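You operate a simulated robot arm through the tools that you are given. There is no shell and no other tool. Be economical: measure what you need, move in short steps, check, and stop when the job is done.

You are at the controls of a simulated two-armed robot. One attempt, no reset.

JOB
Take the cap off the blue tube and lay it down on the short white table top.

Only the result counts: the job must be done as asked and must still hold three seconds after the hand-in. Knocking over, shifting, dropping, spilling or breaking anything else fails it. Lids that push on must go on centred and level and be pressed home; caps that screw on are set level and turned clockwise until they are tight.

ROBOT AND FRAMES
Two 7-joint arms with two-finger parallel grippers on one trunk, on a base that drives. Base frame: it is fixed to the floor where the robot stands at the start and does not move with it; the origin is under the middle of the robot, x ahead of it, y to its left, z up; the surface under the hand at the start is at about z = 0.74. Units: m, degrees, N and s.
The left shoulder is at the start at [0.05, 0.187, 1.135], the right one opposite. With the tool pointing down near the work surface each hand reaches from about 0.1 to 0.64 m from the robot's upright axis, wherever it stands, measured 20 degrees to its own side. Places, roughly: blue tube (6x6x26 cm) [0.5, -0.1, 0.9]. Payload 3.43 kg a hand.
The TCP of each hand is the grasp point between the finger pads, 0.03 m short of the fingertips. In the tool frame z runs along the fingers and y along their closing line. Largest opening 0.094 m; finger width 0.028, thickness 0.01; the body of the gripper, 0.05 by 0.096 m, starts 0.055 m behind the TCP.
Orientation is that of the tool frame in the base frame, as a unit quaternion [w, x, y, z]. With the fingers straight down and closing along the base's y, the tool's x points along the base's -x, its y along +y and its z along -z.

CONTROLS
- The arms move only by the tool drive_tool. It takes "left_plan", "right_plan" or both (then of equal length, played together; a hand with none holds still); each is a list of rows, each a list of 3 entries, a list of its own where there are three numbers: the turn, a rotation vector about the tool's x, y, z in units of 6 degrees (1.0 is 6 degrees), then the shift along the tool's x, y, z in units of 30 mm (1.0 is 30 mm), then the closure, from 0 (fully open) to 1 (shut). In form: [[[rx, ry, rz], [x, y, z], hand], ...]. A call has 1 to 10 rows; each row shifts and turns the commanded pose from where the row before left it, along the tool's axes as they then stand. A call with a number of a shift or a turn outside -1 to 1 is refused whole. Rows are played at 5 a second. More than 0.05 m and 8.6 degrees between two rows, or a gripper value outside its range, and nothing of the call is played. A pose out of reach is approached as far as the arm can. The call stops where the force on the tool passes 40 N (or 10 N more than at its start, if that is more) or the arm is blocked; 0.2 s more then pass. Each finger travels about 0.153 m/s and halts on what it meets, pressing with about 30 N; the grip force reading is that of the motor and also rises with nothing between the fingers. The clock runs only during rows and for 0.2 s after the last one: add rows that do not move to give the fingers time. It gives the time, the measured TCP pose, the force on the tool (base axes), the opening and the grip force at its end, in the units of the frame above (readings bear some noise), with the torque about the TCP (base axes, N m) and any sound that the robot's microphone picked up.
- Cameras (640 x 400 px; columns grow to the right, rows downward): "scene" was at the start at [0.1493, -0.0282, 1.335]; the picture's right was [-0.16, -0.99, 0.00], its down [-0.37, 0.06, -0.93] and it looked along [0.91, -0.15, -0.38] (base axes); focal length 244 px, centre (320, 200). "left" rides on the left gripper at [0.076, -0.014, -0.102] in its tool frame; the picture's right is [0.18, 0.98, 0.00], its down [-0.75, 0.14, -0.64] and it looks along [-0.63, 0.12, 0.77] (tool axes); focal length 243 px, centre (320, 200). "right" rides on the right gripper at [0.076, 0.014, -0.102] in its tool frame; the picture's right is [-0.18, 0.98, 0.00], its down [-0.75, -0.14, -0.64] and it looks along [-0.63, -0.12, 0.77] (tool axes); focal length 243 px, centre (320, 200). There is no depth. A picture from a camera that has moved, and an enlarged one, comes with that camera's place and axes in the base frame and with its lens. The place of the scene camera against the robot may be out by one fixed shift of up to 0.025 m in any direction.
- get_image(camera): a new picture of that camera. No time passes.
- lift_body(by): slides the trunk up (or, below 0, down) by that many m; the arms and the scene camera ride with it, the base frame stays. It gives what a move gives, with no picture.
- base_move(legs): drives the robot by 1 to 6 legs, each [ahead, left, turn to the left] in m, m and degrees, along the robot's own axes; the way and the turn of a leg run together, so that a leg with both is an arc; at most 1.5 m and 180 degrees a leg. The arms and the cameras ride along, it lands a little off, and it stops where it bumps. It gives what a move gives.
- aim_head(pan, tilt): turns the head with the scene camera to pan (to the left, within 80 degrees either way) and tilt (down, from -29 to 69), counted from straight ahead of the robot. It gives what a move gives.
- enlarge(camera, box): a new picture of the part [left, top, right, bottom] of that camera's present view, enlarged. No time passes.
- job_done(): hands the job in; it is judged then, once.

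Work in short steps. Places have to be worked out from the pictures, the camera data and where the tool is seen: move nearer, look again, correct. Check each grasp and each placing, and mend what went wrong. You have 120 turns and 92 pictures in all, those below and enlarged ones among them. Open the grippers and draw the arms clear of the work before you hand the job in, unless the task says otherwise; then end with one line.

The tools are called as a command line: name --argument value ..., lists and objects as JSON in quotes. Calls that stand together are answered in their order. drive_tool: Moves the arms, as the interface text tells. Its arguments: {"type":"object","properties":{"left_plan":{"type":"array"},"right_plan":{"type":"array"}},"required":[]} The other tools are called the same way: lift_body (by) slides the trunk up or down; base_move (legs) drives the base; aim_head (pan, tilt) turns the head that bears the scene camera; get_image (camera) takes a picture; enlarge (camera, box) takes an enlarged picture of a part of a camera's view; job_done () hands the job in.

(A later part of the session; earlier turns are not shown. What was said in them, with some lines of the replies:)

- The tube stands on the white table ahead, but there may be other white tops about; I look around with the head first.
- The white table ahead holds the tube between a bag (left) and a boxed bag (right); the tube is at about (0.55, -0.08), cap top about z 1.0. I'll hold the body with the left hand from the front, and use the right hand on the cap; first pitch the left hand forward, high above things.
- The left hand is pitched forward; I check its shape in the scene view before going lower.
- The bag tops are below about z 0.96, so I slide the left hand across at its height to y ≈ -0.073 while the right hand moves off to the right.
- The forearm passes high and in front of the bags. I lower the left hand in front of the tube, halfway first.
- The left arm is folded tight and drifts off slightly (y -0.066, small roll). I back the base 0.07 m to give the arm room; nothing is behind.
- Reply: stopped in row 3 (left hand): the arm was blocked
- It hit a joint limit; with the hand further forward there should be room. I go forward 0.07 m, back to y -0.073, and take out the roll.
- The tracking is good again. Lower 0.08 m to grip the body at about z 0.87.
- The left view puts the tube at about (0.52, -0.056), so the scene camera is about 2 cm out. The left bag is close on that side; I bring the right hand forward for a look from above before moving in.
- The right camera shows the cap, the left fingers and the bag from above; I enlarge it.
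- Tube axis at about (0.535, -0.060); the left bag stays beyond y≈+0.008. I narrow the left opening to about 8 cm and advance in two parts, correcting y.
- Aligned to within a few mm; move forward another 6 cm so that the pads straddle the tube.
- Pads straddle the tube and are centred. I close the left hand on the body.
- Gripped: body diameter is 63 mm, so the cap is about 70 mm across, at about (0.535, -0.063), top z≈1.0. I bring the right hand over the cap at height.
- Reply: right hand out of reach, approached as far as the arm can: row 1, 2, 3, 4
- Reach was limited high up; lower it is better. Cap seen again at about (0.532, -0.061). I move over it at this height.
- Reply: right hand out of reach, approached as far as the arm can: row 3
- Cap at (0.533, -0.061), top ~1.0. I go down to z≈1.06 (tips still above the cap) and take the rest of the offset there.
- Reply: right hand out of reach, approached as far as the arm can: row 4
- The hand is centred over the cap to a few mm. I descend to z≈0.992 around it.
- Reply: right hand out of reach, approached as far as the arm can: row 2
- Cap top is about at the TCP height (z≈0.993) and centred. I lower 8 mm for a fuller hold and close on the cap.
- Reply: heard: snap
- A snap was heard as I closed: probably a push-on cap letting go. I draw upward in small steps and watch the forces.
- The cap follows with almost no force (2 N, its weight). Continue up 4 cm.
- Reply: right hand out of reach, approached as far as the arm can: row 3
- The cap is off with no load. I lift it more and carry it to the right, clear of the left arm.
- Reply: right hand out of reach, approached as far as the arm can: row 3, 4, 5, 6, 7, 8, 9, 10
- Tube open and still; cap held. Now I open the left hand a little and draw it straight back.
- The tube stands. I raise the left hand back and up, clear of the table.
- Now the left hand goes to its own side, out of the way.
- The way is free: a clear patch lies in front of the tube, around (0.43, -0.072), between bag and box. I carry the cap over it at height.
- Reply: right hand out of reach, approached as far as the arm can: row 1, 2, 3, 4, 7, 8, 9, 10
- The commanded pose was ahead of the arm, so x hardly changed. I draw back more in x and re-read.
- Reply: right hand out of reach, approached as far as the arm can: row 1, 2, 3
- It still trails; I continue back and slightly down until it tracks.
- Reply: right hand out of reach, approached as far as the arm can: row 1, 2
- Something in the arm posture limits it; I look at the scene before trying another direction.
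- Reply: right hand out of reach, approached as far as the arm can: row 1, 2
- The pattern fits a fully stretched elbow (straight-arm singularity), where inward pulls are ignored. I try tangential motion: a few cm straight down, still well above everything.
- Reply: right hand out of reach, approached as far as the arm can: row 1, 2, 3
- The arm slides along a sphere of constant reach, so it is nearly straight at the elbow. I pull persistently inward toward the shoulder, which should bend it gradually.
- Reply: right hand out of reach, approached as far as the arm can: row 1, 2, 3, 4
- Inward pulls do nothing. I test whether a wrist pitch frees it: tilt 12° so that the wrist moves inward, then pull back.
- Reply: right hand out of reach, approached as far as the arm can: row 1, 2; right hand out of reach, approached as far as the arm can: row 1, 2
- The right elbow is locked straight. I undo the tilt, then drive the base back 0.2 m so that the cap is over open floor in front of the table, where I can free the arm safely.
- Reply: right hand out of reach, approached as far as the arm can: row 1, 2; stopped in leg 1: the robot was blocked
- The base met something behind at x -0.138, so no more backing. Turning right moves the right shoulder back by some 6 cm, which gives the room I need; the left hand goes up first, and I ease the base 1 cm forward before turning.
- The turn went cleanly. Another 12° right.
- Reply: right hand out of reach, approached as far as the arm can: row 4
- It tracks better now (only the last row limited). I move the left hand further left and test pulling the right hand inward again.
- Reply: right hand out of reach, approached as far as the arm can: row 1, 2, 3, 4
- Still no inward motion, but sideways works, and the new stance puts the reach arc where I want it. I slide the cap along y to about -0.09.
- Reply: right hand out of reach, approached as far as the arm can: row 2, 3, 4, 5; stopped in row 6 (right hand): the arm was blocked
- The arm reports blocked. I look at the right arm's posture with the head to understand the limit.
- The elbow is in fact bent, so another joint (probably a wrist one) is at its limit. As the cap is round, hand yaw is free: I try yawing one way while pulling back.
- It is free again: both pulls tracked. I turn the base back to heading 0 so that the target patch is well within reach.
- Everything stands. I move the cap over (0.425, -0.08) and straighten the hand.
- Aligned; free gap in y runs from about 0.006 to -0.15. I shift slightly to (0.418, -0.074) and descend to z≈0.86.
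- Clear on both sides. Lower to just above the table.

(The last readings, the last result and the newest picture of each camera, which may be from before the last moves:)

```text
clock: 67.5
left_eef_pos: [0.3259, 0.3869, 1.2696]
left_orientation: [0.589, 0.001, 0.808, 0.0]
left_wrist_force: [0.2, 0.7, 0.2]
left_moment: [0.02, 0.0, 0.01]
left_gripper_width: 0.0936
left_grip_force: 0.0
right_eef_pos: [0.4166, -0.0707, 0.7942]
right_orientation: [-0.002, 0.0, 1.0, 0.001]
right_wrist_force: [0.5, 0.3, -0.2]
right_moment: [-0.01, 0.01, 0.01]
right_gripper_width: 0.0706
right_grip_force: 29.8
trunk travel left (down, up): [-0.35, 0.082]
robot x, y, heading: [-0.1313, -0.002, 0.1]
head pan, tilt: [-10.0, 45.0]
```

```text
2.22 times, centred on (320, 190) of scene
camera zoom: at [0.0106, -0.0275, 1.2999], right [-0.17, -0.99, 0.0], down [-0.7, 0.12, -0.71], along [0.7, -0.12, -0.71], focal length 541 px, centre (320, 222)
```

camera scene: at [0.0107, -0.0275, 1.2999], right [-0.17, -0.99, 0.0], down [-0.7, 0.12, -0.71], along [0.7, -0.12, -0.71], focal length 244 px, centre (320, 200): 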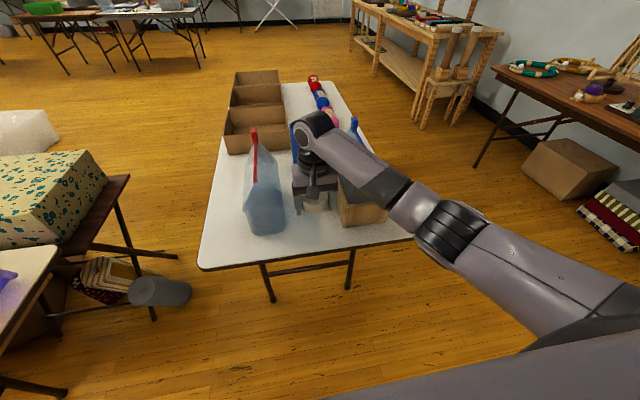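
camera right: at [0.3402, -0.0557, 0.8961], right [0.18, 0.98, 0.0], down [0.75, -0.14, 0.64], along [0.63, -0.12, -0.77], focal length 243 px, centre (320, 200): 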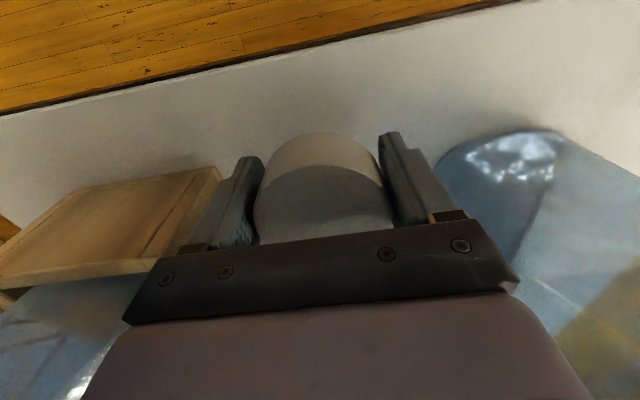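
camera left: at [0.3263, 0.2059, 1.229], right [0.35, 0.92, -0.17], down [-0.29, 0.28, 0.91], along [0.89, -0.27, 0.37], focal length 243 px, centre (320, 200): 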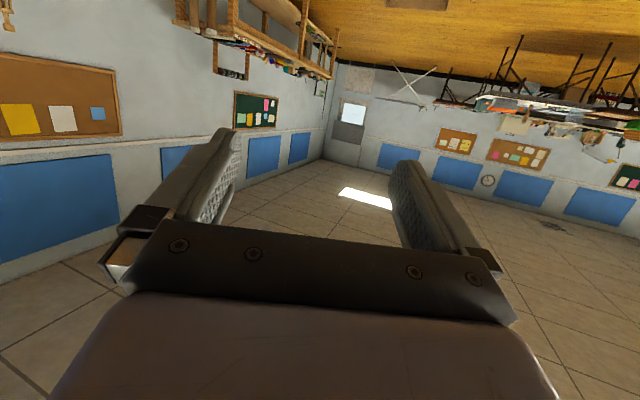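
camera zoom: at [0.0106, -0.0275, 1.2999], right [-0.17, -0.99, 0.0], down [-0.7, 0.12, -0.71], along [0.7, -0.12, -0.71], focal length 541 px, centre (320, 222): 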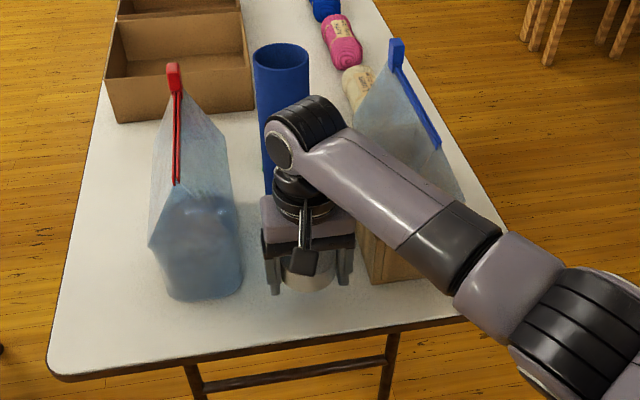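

Clear. Small steps down now, watching the force for contact.

drive_tool --right_plan '[[[0, 0, 0], [0, -0.05, 0.15], 0.5], [[0, 0, 0], [0, 0, 0.15], 0.5], [[0, 0, 0], [0, 0, 0.12], 0.5], [[0, 0, 0], [0, 0, 0], 0.5]]'

drive_tool --right_plan '[[[0, 0, 0], [0, 0, 0.08], 0.5], [[0, 0, 0], [0, 0, 0.08], 0.5], [[0, 0, 0], [0, 0, 0], 0.5]]'

```text
clock: 68.5
left_eef_pos: [0.3259, 0.3873, 1.2701]
left_orientation: [0.589, 0.002, 0.808, 0.0]
left_wrist_force: [0.4, 0.0, 0.1]
left_moment: [0.0, 0.0, 0.02]
left_gripper_width: 0.094
left_grip_force: 0.1
right_eef_pos: [0.4178, -0.0747, 0.7826]
right_orientation: [-0.001, 0.0, 1.0, 0.001]
right_wrist_force: [0.7, 0.7, 0.1]
right_moment: [-0.01, 0.04, 0.03]
right_gripper_width: 0.0702
right_grip_force: 30.0
trunk travel left (down, up): [-0.35, 0.082]
robot x, y, heading: [-0.1286, 0.0018, 0.2]
head pan, tilt: [-10.0, 45.0]
```

```text
clock: 69.3
left_eef_pos: [0.326, 0.3858, 1.2692]
left_orientation: [0.589, 0.001, 0.808, 0.0]
left_wrist_force: [-0.2, 0.8, 0.0]
left_moment: [0.0, -0.01, 0.01]
left_gripper_width: 0.094
left_grip_force: 0.1
right_eef_pos: [0.4174, -0.0735, 0.7772]
right_orientation: [-0.001, 0.0, 1.0, 0.001]
right_wrist_force: [0.3, 0.5, -0.2]
right_moment: [0.05, -0.03, -0.02]
right_gripper_width: 0.0702
right_grip_force: 30.4
trunk travel left (down, up): [-0.35, 0.082]
robot x, y, heading: [-0.1283, -0.0017, 0.2]
head pan, tilt: [-10.0, 45.0]
```

No contact yet; continue in 2 mm steps.

drive_tool --right_plan '[[[0, 0, 0], [0, 0, 0.07], 0.5], [[0, 0, 0], [0, 0, 0.07], 0.5], [[0, 0, 0], [0, 0, 0], 0.5]]'

drive_tool --right_plan '[[[0, 0, 0], [0, 0, 0.06], 0.5], [[0, 0, 0], [0, 0, 0], 0.5]]'

get_image --camera "right"

```text
clock: 70.1
left_eef_pos: [0.3254, 0.386, 1.2701]
left_orientation: [0.589, 0.002, 0.808, 0.0]
left_wrist_force: [-0.9, -0.1, -0.1]
left_moment: [-0.02, 0.02, -0.01]
left_gripper_width: 0.0941
left_grip_force: 0.1
right_eef_pos: [0.4188, -0.0749, 0.7719]
right_orientation: [0.0, -0.002, 1.0, 0.001]
right_wrist_force: [0.0, 0.0, -0.1]
right_moment: [0.0, 0.02, 0.01]
right_gripper_width: 0.0704
right_grip_force: 29.9
trunk travel left (down, up): [-0.35, 0.082]
robot x, y, heading: [-0.1232, -0.0014, 0.0]
head pan, tilt: [-10.0, 45.0]
```

```text
clock: 70.7
left_eef_pos: [0.3252, 0.3866, 1.2706]
left_orientation: [0.59, 0.002, 0.807, -0.001]
left_wrist_force: [-0.2, 0.0, -1.0]
left_moment: [-0.02, 0.0, -0.01]
left_gripper_width: 0.0939
left_grip_force: 0.2
right_eef_pos: [0.4188, -0.0763, 0.7706]
right_orientation: [0.0, -0.001, 1.0, 0.001]
right_wrist_force: [0.3, 0.5, 0.9]
right_moment: [-0.03, 0.01, 0.02]
right_gripper_width: 0.0707
right_grip_force: 30.1
trunk travel left (down, up): [-0.35, 0.082]
robot x, y, heading: [-0.1268, 0.002, 0.2]
head pan, tilt: [-10.0, 45.0]
```

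```text
34 pictures are left
camera right: at [0.3422, -0.06, 0.8716], right [0.18, 0.98, 0.0], down [0.75, -0.14, 0.64], along [0.63, -0.12, -0.77], focal length 243 px, centre (320, 200)
```

right: 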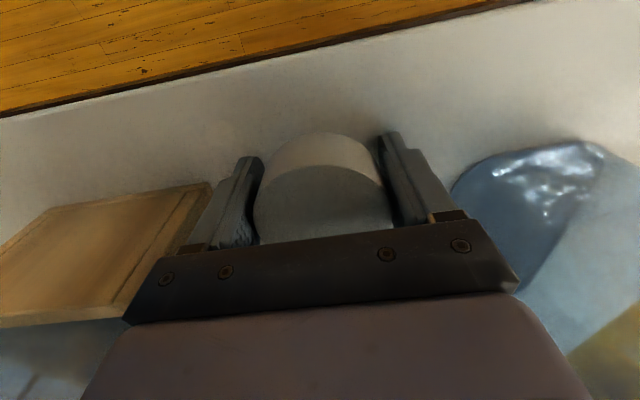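

Very near the table. Keep on in small steps until force shows.

drive_tool --right_plan '[[[0, 0, 0], [0, 0, 0.06], 0.5], [[0, 0, 0], [0, 0, 0.04], 0.5], [[0, 0, 0], [0, 0, 0], 0.5]]'

drive_tool --right_plan '[[[0, 0, 0], [0, 0, 0.06], 0.5], [[0, 0, 0], [0, 0, 0], 0.5]]'

```text
clock: 71.5
left_eef_pos: [0.323, 0.387, 1.2706]
left_orientation: [0.59, 0.001, 0.808, 0.0]
left_wrist_force: [0.1, 0.0, 0.0]
left_moment: [0.0, 0.02, 0.0]
left_gripper_width: 0.094
left_grip_force: 0.1
right_eef_pos: [0.4183, -0.0753, 0.7707]
right_orientation: [0.001, 0.0, 1.0, 0.001]
right_wrist_force: [-2.9, -1.6, 16.3]
right_moment: [-0.72, 0.29, -0.25]
right_gripper_width: 0.0704
right_grip_force: 30.1
trunk travel left (down, up): [-0.35, 0.082]
robot x, y, heading: [-0.1241, -0.0022, 0.1]
head pan, tilt: [-10.0, 45.0]
```

```text
clock: 72.1
left_eef_pos: [0.3213, 0.3866, 1.2712]
left_orientation: [0.591, 0.002, 0.807, -0.001]
left_wrist_force: [-0.2, 0.2, 0.0]
left_moment: [0.04, 0.0, 0.03]
left_gripper_width: 0.094
left_grip_force: 0.0
right_eef_pos: [0.4182, -0.0749, 0.77]
right_orientation: [0.002, 0.0, 1.0, 0.001]
right_wrist_force: [-8.1, -4.4, 33.0]
right_moment: [-1.45, 0.68, -0.46]
right_gripper_width: 0.0704
right_grip_force: 29.9
trunk travel left (down, up): [-0.35, 0.082]
robot x, y, heading: [-0.1254, 0.0026, 0.3]
head pan, tilt: [-10.0, 45.0]
```

Firm contact on the table at z≈0.770. I relieve the pressure by 2–3 mm and open the fingers a little.

drive_tool --right_plan '[[[0, 0, 0], [0, 0, -0.08], 0.5], [[0, 0, 0], [0, 0, 0], 0.5], [[0, 0, 0], [0, 0, 0], 0.2], [[0, 0, 0], [0, 0, 0], 0.13], [[0, 0, 0], [0, 0, 0], 0.13]]'

get_image --camera "right"

```text
clock: 73.3
left_eef_pos: [0.3228, 0.3878, 1.2707]
left_orientation: [0.591, 0.001, 0.807, -0.001]
left_wrist_force: [0.4, 0.5, 0.3]
left_moment: [0.01, 0.03, 0.04]
left_gripper_width: 0.0942
left_grip_force: 0.1
right_eef_pos: [0.4186, -0.0719, 0.7701]
right_orientation: [0.002, -0.002, 1.0, 0.003]
right_wrist_force: [-4.7, 10.0, 23.5]
right_moment: [-0.64, 0.39, -0.2]
right_gripper_width: 0.0762
right_grip_force: 0.1
trunk travel left (down, up): [-0.35, 0.082]
robot x, y, heading: [-0.1263, 0.0008, 0.4]
head pan, tilt: [-10.0, 45.0]
```

```text
33 pictures are left
camera right: at [0.3417, -0.0577, 0.8715], right [0.18, 0.98, 0.01], down [0.75, -0.14, 0.64], along [0.63, -0.11, -0.77], focal length 243 px, centre (320, 200)
```

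right: 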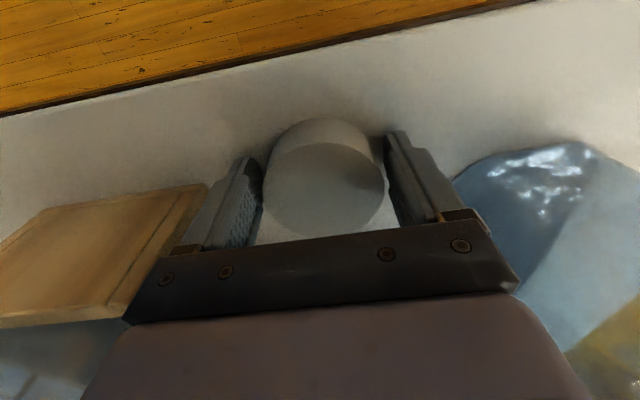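

The fingertips, not the cap, bear on the table. The cap is released; I raise slowly and open a little more.

drive_tool --right_plan '[[[0, 0, 0], [0, 0, -0.15], 0.15], [[0, 0, 0], [0, 0, -0.1], 0.13], [[0, 0, 0], [0, 0, 0], 0.1], [[0, 0, 0], [0, 0, 0], 0.1]]'

get_image --camera "right"

```text
clock: 74.3
left_eef_pos: [0.3266, 0.3873, 1.2698]
left_orientation: [0.589, 0.001, 0.808, 0.0]
left_wrist_force: [0.3, 0.3, 0.1]
left_moment: [-0.02, 0.01, -0.01]
left_gripper_width: 0.094
left_grip_force: 0.0
right_eef_pos: [0.4184, -0.0754, 0.7758]
right_orientation: [-0.001, 0.0, 1.0, 0.001]
right_wrist_force: [0.0, -0.6, 0.6]
right_moment: [-0.06, 0.02, -0.02]
right_gripper_width: 0.0845
right_grip_force: 0.0
trunk travel left (down, up): [-0.35, 0.082]
robot x, y, heading: [-0.1313, -0.0052, 0.3]
head pan, tilt: [-10.0, 45.0]
```

```text
32 pictures are left
camera right: at [0.3416, -0.0602, 0.877], right [0.18, 0.98, 0.0], down [0.76, -0.14, 0.64], along [0.63, -0.12, -0.77], focal length 243 px, centre (320, 200)
```

right: 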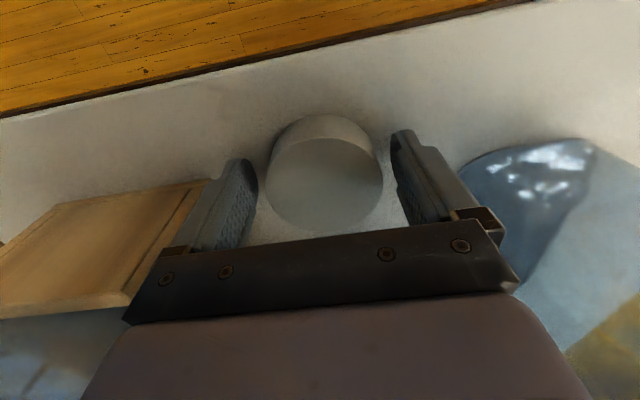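

The cap lies flat, free of both fingers with even gaps. I raise the hand straight up.

drive_tool --right_plan '[[[0, 0, 0], [0, 0, -0.5], 0.1], [[0, 0, 0], [0, 0, -0.8], 0.1], [[0, 0, 0], [0, 0, -1], 0.1], [[0, 0, 0], [0, 0, -1], 0.1], [[0, 0, 0], [0, 0, -1], 0.1], [[0, 0, 0], [0, 0, -1], 0.1], [[0, 0, 0], [0, 0, -1], 0.1], [[0, 0, 0], [0, 0, -1], 0.1], [[0, 0, 0], [0, 0, -1], 0.1], [[0, 0, 0], [0, 0, -1], 0.1]]'

drive_tool --right_plan '[[[0, 0, 0], [0.5, -0.8, -0.8], 0], [[0, 0, 0], [0.5, -0.8, -0.8], 0], [[0, 0, 0], [0.5, -1, 0], 0], [[0, 0, 0], [0.5, -1, 0], 0], [[0, 0, 0], [0.5, -1, 0], 0], [[0, 0, 0], [0.5, -1, 0], 0], [[0, 0, 0], [0, 0, 0], 0]]'

get_image --camera "scene"

enlarge --camera "scene" --box '[180, 60, 440, 280]'

```text
clock: 76.5
left_eef_pos: [0.3251, 0.386, 1.2699]
left_orientation: [0.59, 0.001, 0.808, 0.0]
left_wrist_force: [1.6, 0.9, 0.3]
left_moment: [0.01, 0.01, -0.01]
left_gripper_width: 0.0942
left_grip_force: 0.1
right_eef_pos: [0.4148, -0.0747, 1.0545]
right_orientation: [-0.001, 0.0, 1.0, 0.001]
right_wrist_force: [0.2, -0.1, 0.1]
right_moment: [0.02, -0.03, 0.0]
right_gripper_width: 0.0845
right_grip_force: 0.1
trunk travel left (down, up): [-0.35, 0.082]
robot x, y, heading: [-0.1249, -0.0023, -0.2]
head pan, tilt: [-10.0, 45.0]
```

```text
clock: 78.1
left_eef_pos: [0.3257, 0.3865, 1.2696]
left_orientation: [0.589, 0.001, 0.808, 0.0]
left_wrist_force: [-0.1, -0.4, 1.0]
left_moment: [-0.02, 0.04, 0.0]
left_gripper_width: 0.0941
left_grip_force: 0.0
right_eef_pos: [0.3284, -0.2432, 1.1013]
right_orientation: [-0.001, 0.0, 1.0, 0.001]
right_wrist_force: [-0.4, -0.9, 0.0]
right_moment: [-0.01, 0.0, 0.01]
right_gripper_width: 0.094
right_grip_force: 0.1
trunk travel left (down, up): [-0.35, 0.082]
robot x, y, heading: [-0.1253, -0.002, 0.4]
head pan, tilt: [-10.0, 45.0]
```

```text
31 pictures are left
camera scene: at [0.0107, -0.0272, 1.2999], right [-0.17, -0.99, 0.0], down [-0.7, 0.12, -0.71], along [0.7, -0.12, -0.71], focal length 244 px, centre (320, 200)
```

scene: 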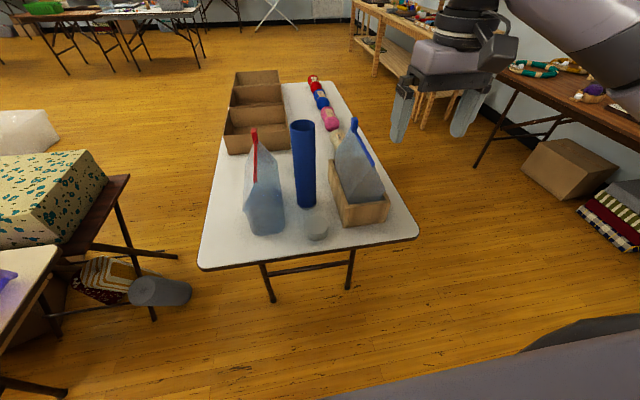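

```text
1.82 times, centred on (310, 170) of scene
camera zoom: at [0.0107, -0.0272, 1.2999], right [-0.17, -0.99, 0.0], down [-0.7, 0.12, -0.71], along [0.7, -0.12, -0.71], focal length 443 px, centre (338, 254)
```

zoom: 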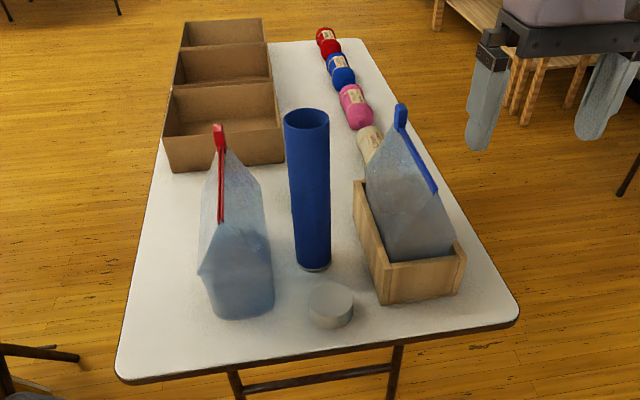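

The cap lies flat on the white table with everything else standing. Before handing in I check that the neighbouring tops on the left are not a better match for "short white table".

aim_head --pan 60 --tilt 25

get_image --camera "scene"

aim_head --pan 15 --tilt 15

get_image --camera "scene"

```text
clock: 79.5
left_eef_pos: [0.3266, 0.3871, 1.2707]
left_orientation: [0.589, 0.001, 0.808, 0.0]
left_wrist_force: [0.2, 0.5, 0.6]
left_moment: [0.01, 0.02, 0.01]
left_gripper_width: 0.0941
left_grip_force: 0.1
right_eef_pos: [0.3287, -0.2434, 1.1023]
right_orientation: [0.0, -0.001, 1.0, 0.001]
right_wrist_force: [-0.2, -0.1, 0.1]
right_moment: [-0.01, 0.03, 0.0]
right_gripper_width: 0.0939
right_grip_force: 0.0
trunk travel left (down, up): [-0.35, 0.082]
robot x, y, heading: [-0.1242, -0.0009, 0.2]
head pan, tilt: [60.0, 25.0]
```

```text
29 pictures are left
camera scene: at [-0.0235, 0.0664, 1.3305], right [0.87, -0.5, 0.0], down [-0.21, -0.37, -0.91], along [0.45, 0.79, -0.42], focal length 244 px, centre (320, 200)
```

scene: 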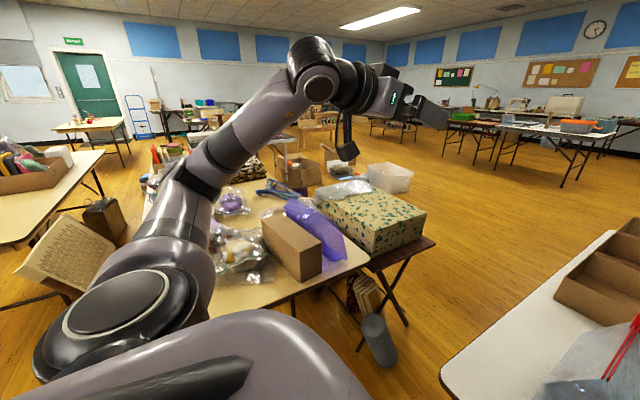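

```text
clock: 80.6
left_eef_pos: [0.3263, 0.3868, 1.2708]
left_orientation: [0.589, 0.001, 0.808, 0.0]
left_wrist_force: [0.1, 0.0, -0.1]
left_moment: [0.0, -0.01, -0.02]
left_gripper_width: 0.0939
left_grip_force: 0.0
right_eef_pos: [0.3291, -0.244, 1.1021]
right_orientation: [-0.001, 0.0, 1.0, 0.001]
right_wrist_force: [-1.4, -0.1, -0.2]
right_moment: [-0.02, -0.03, 0.01]
right_gripper_width: 0.0942
right_grip_force: 0.1
trunk travel left (down, up): [-0.35, 0.082]
robot x, y, heading: [-0.1288, 0.0003, 0.1]
head pan, tilt: [15.0, 15.0]
```

```text
28 pictures are left
camera scene: at [0.0207, 0.0109, 1.3467], right [0.26, -0.97, 0.0], down [-0.25, -0.07, -0.97], along [0.93, 0.25, -0.26], focal length 244 px, centre (320, 200)
```

scene: 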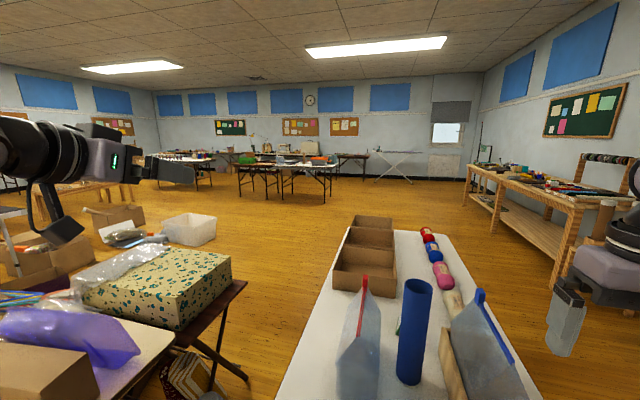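

Only the table in front is white; the others are cream or brown. The cap lies on it, both grippers are open, and both arms are clear, so I hand in.

job_done

```text
The job is handed in.
```

The cap is off the blue tube and lying flat on the white table top in front of it. The tube and everything else on the table are still standing, though the base bumped something unseen behind the robot while backing up and I didn't check what it was.
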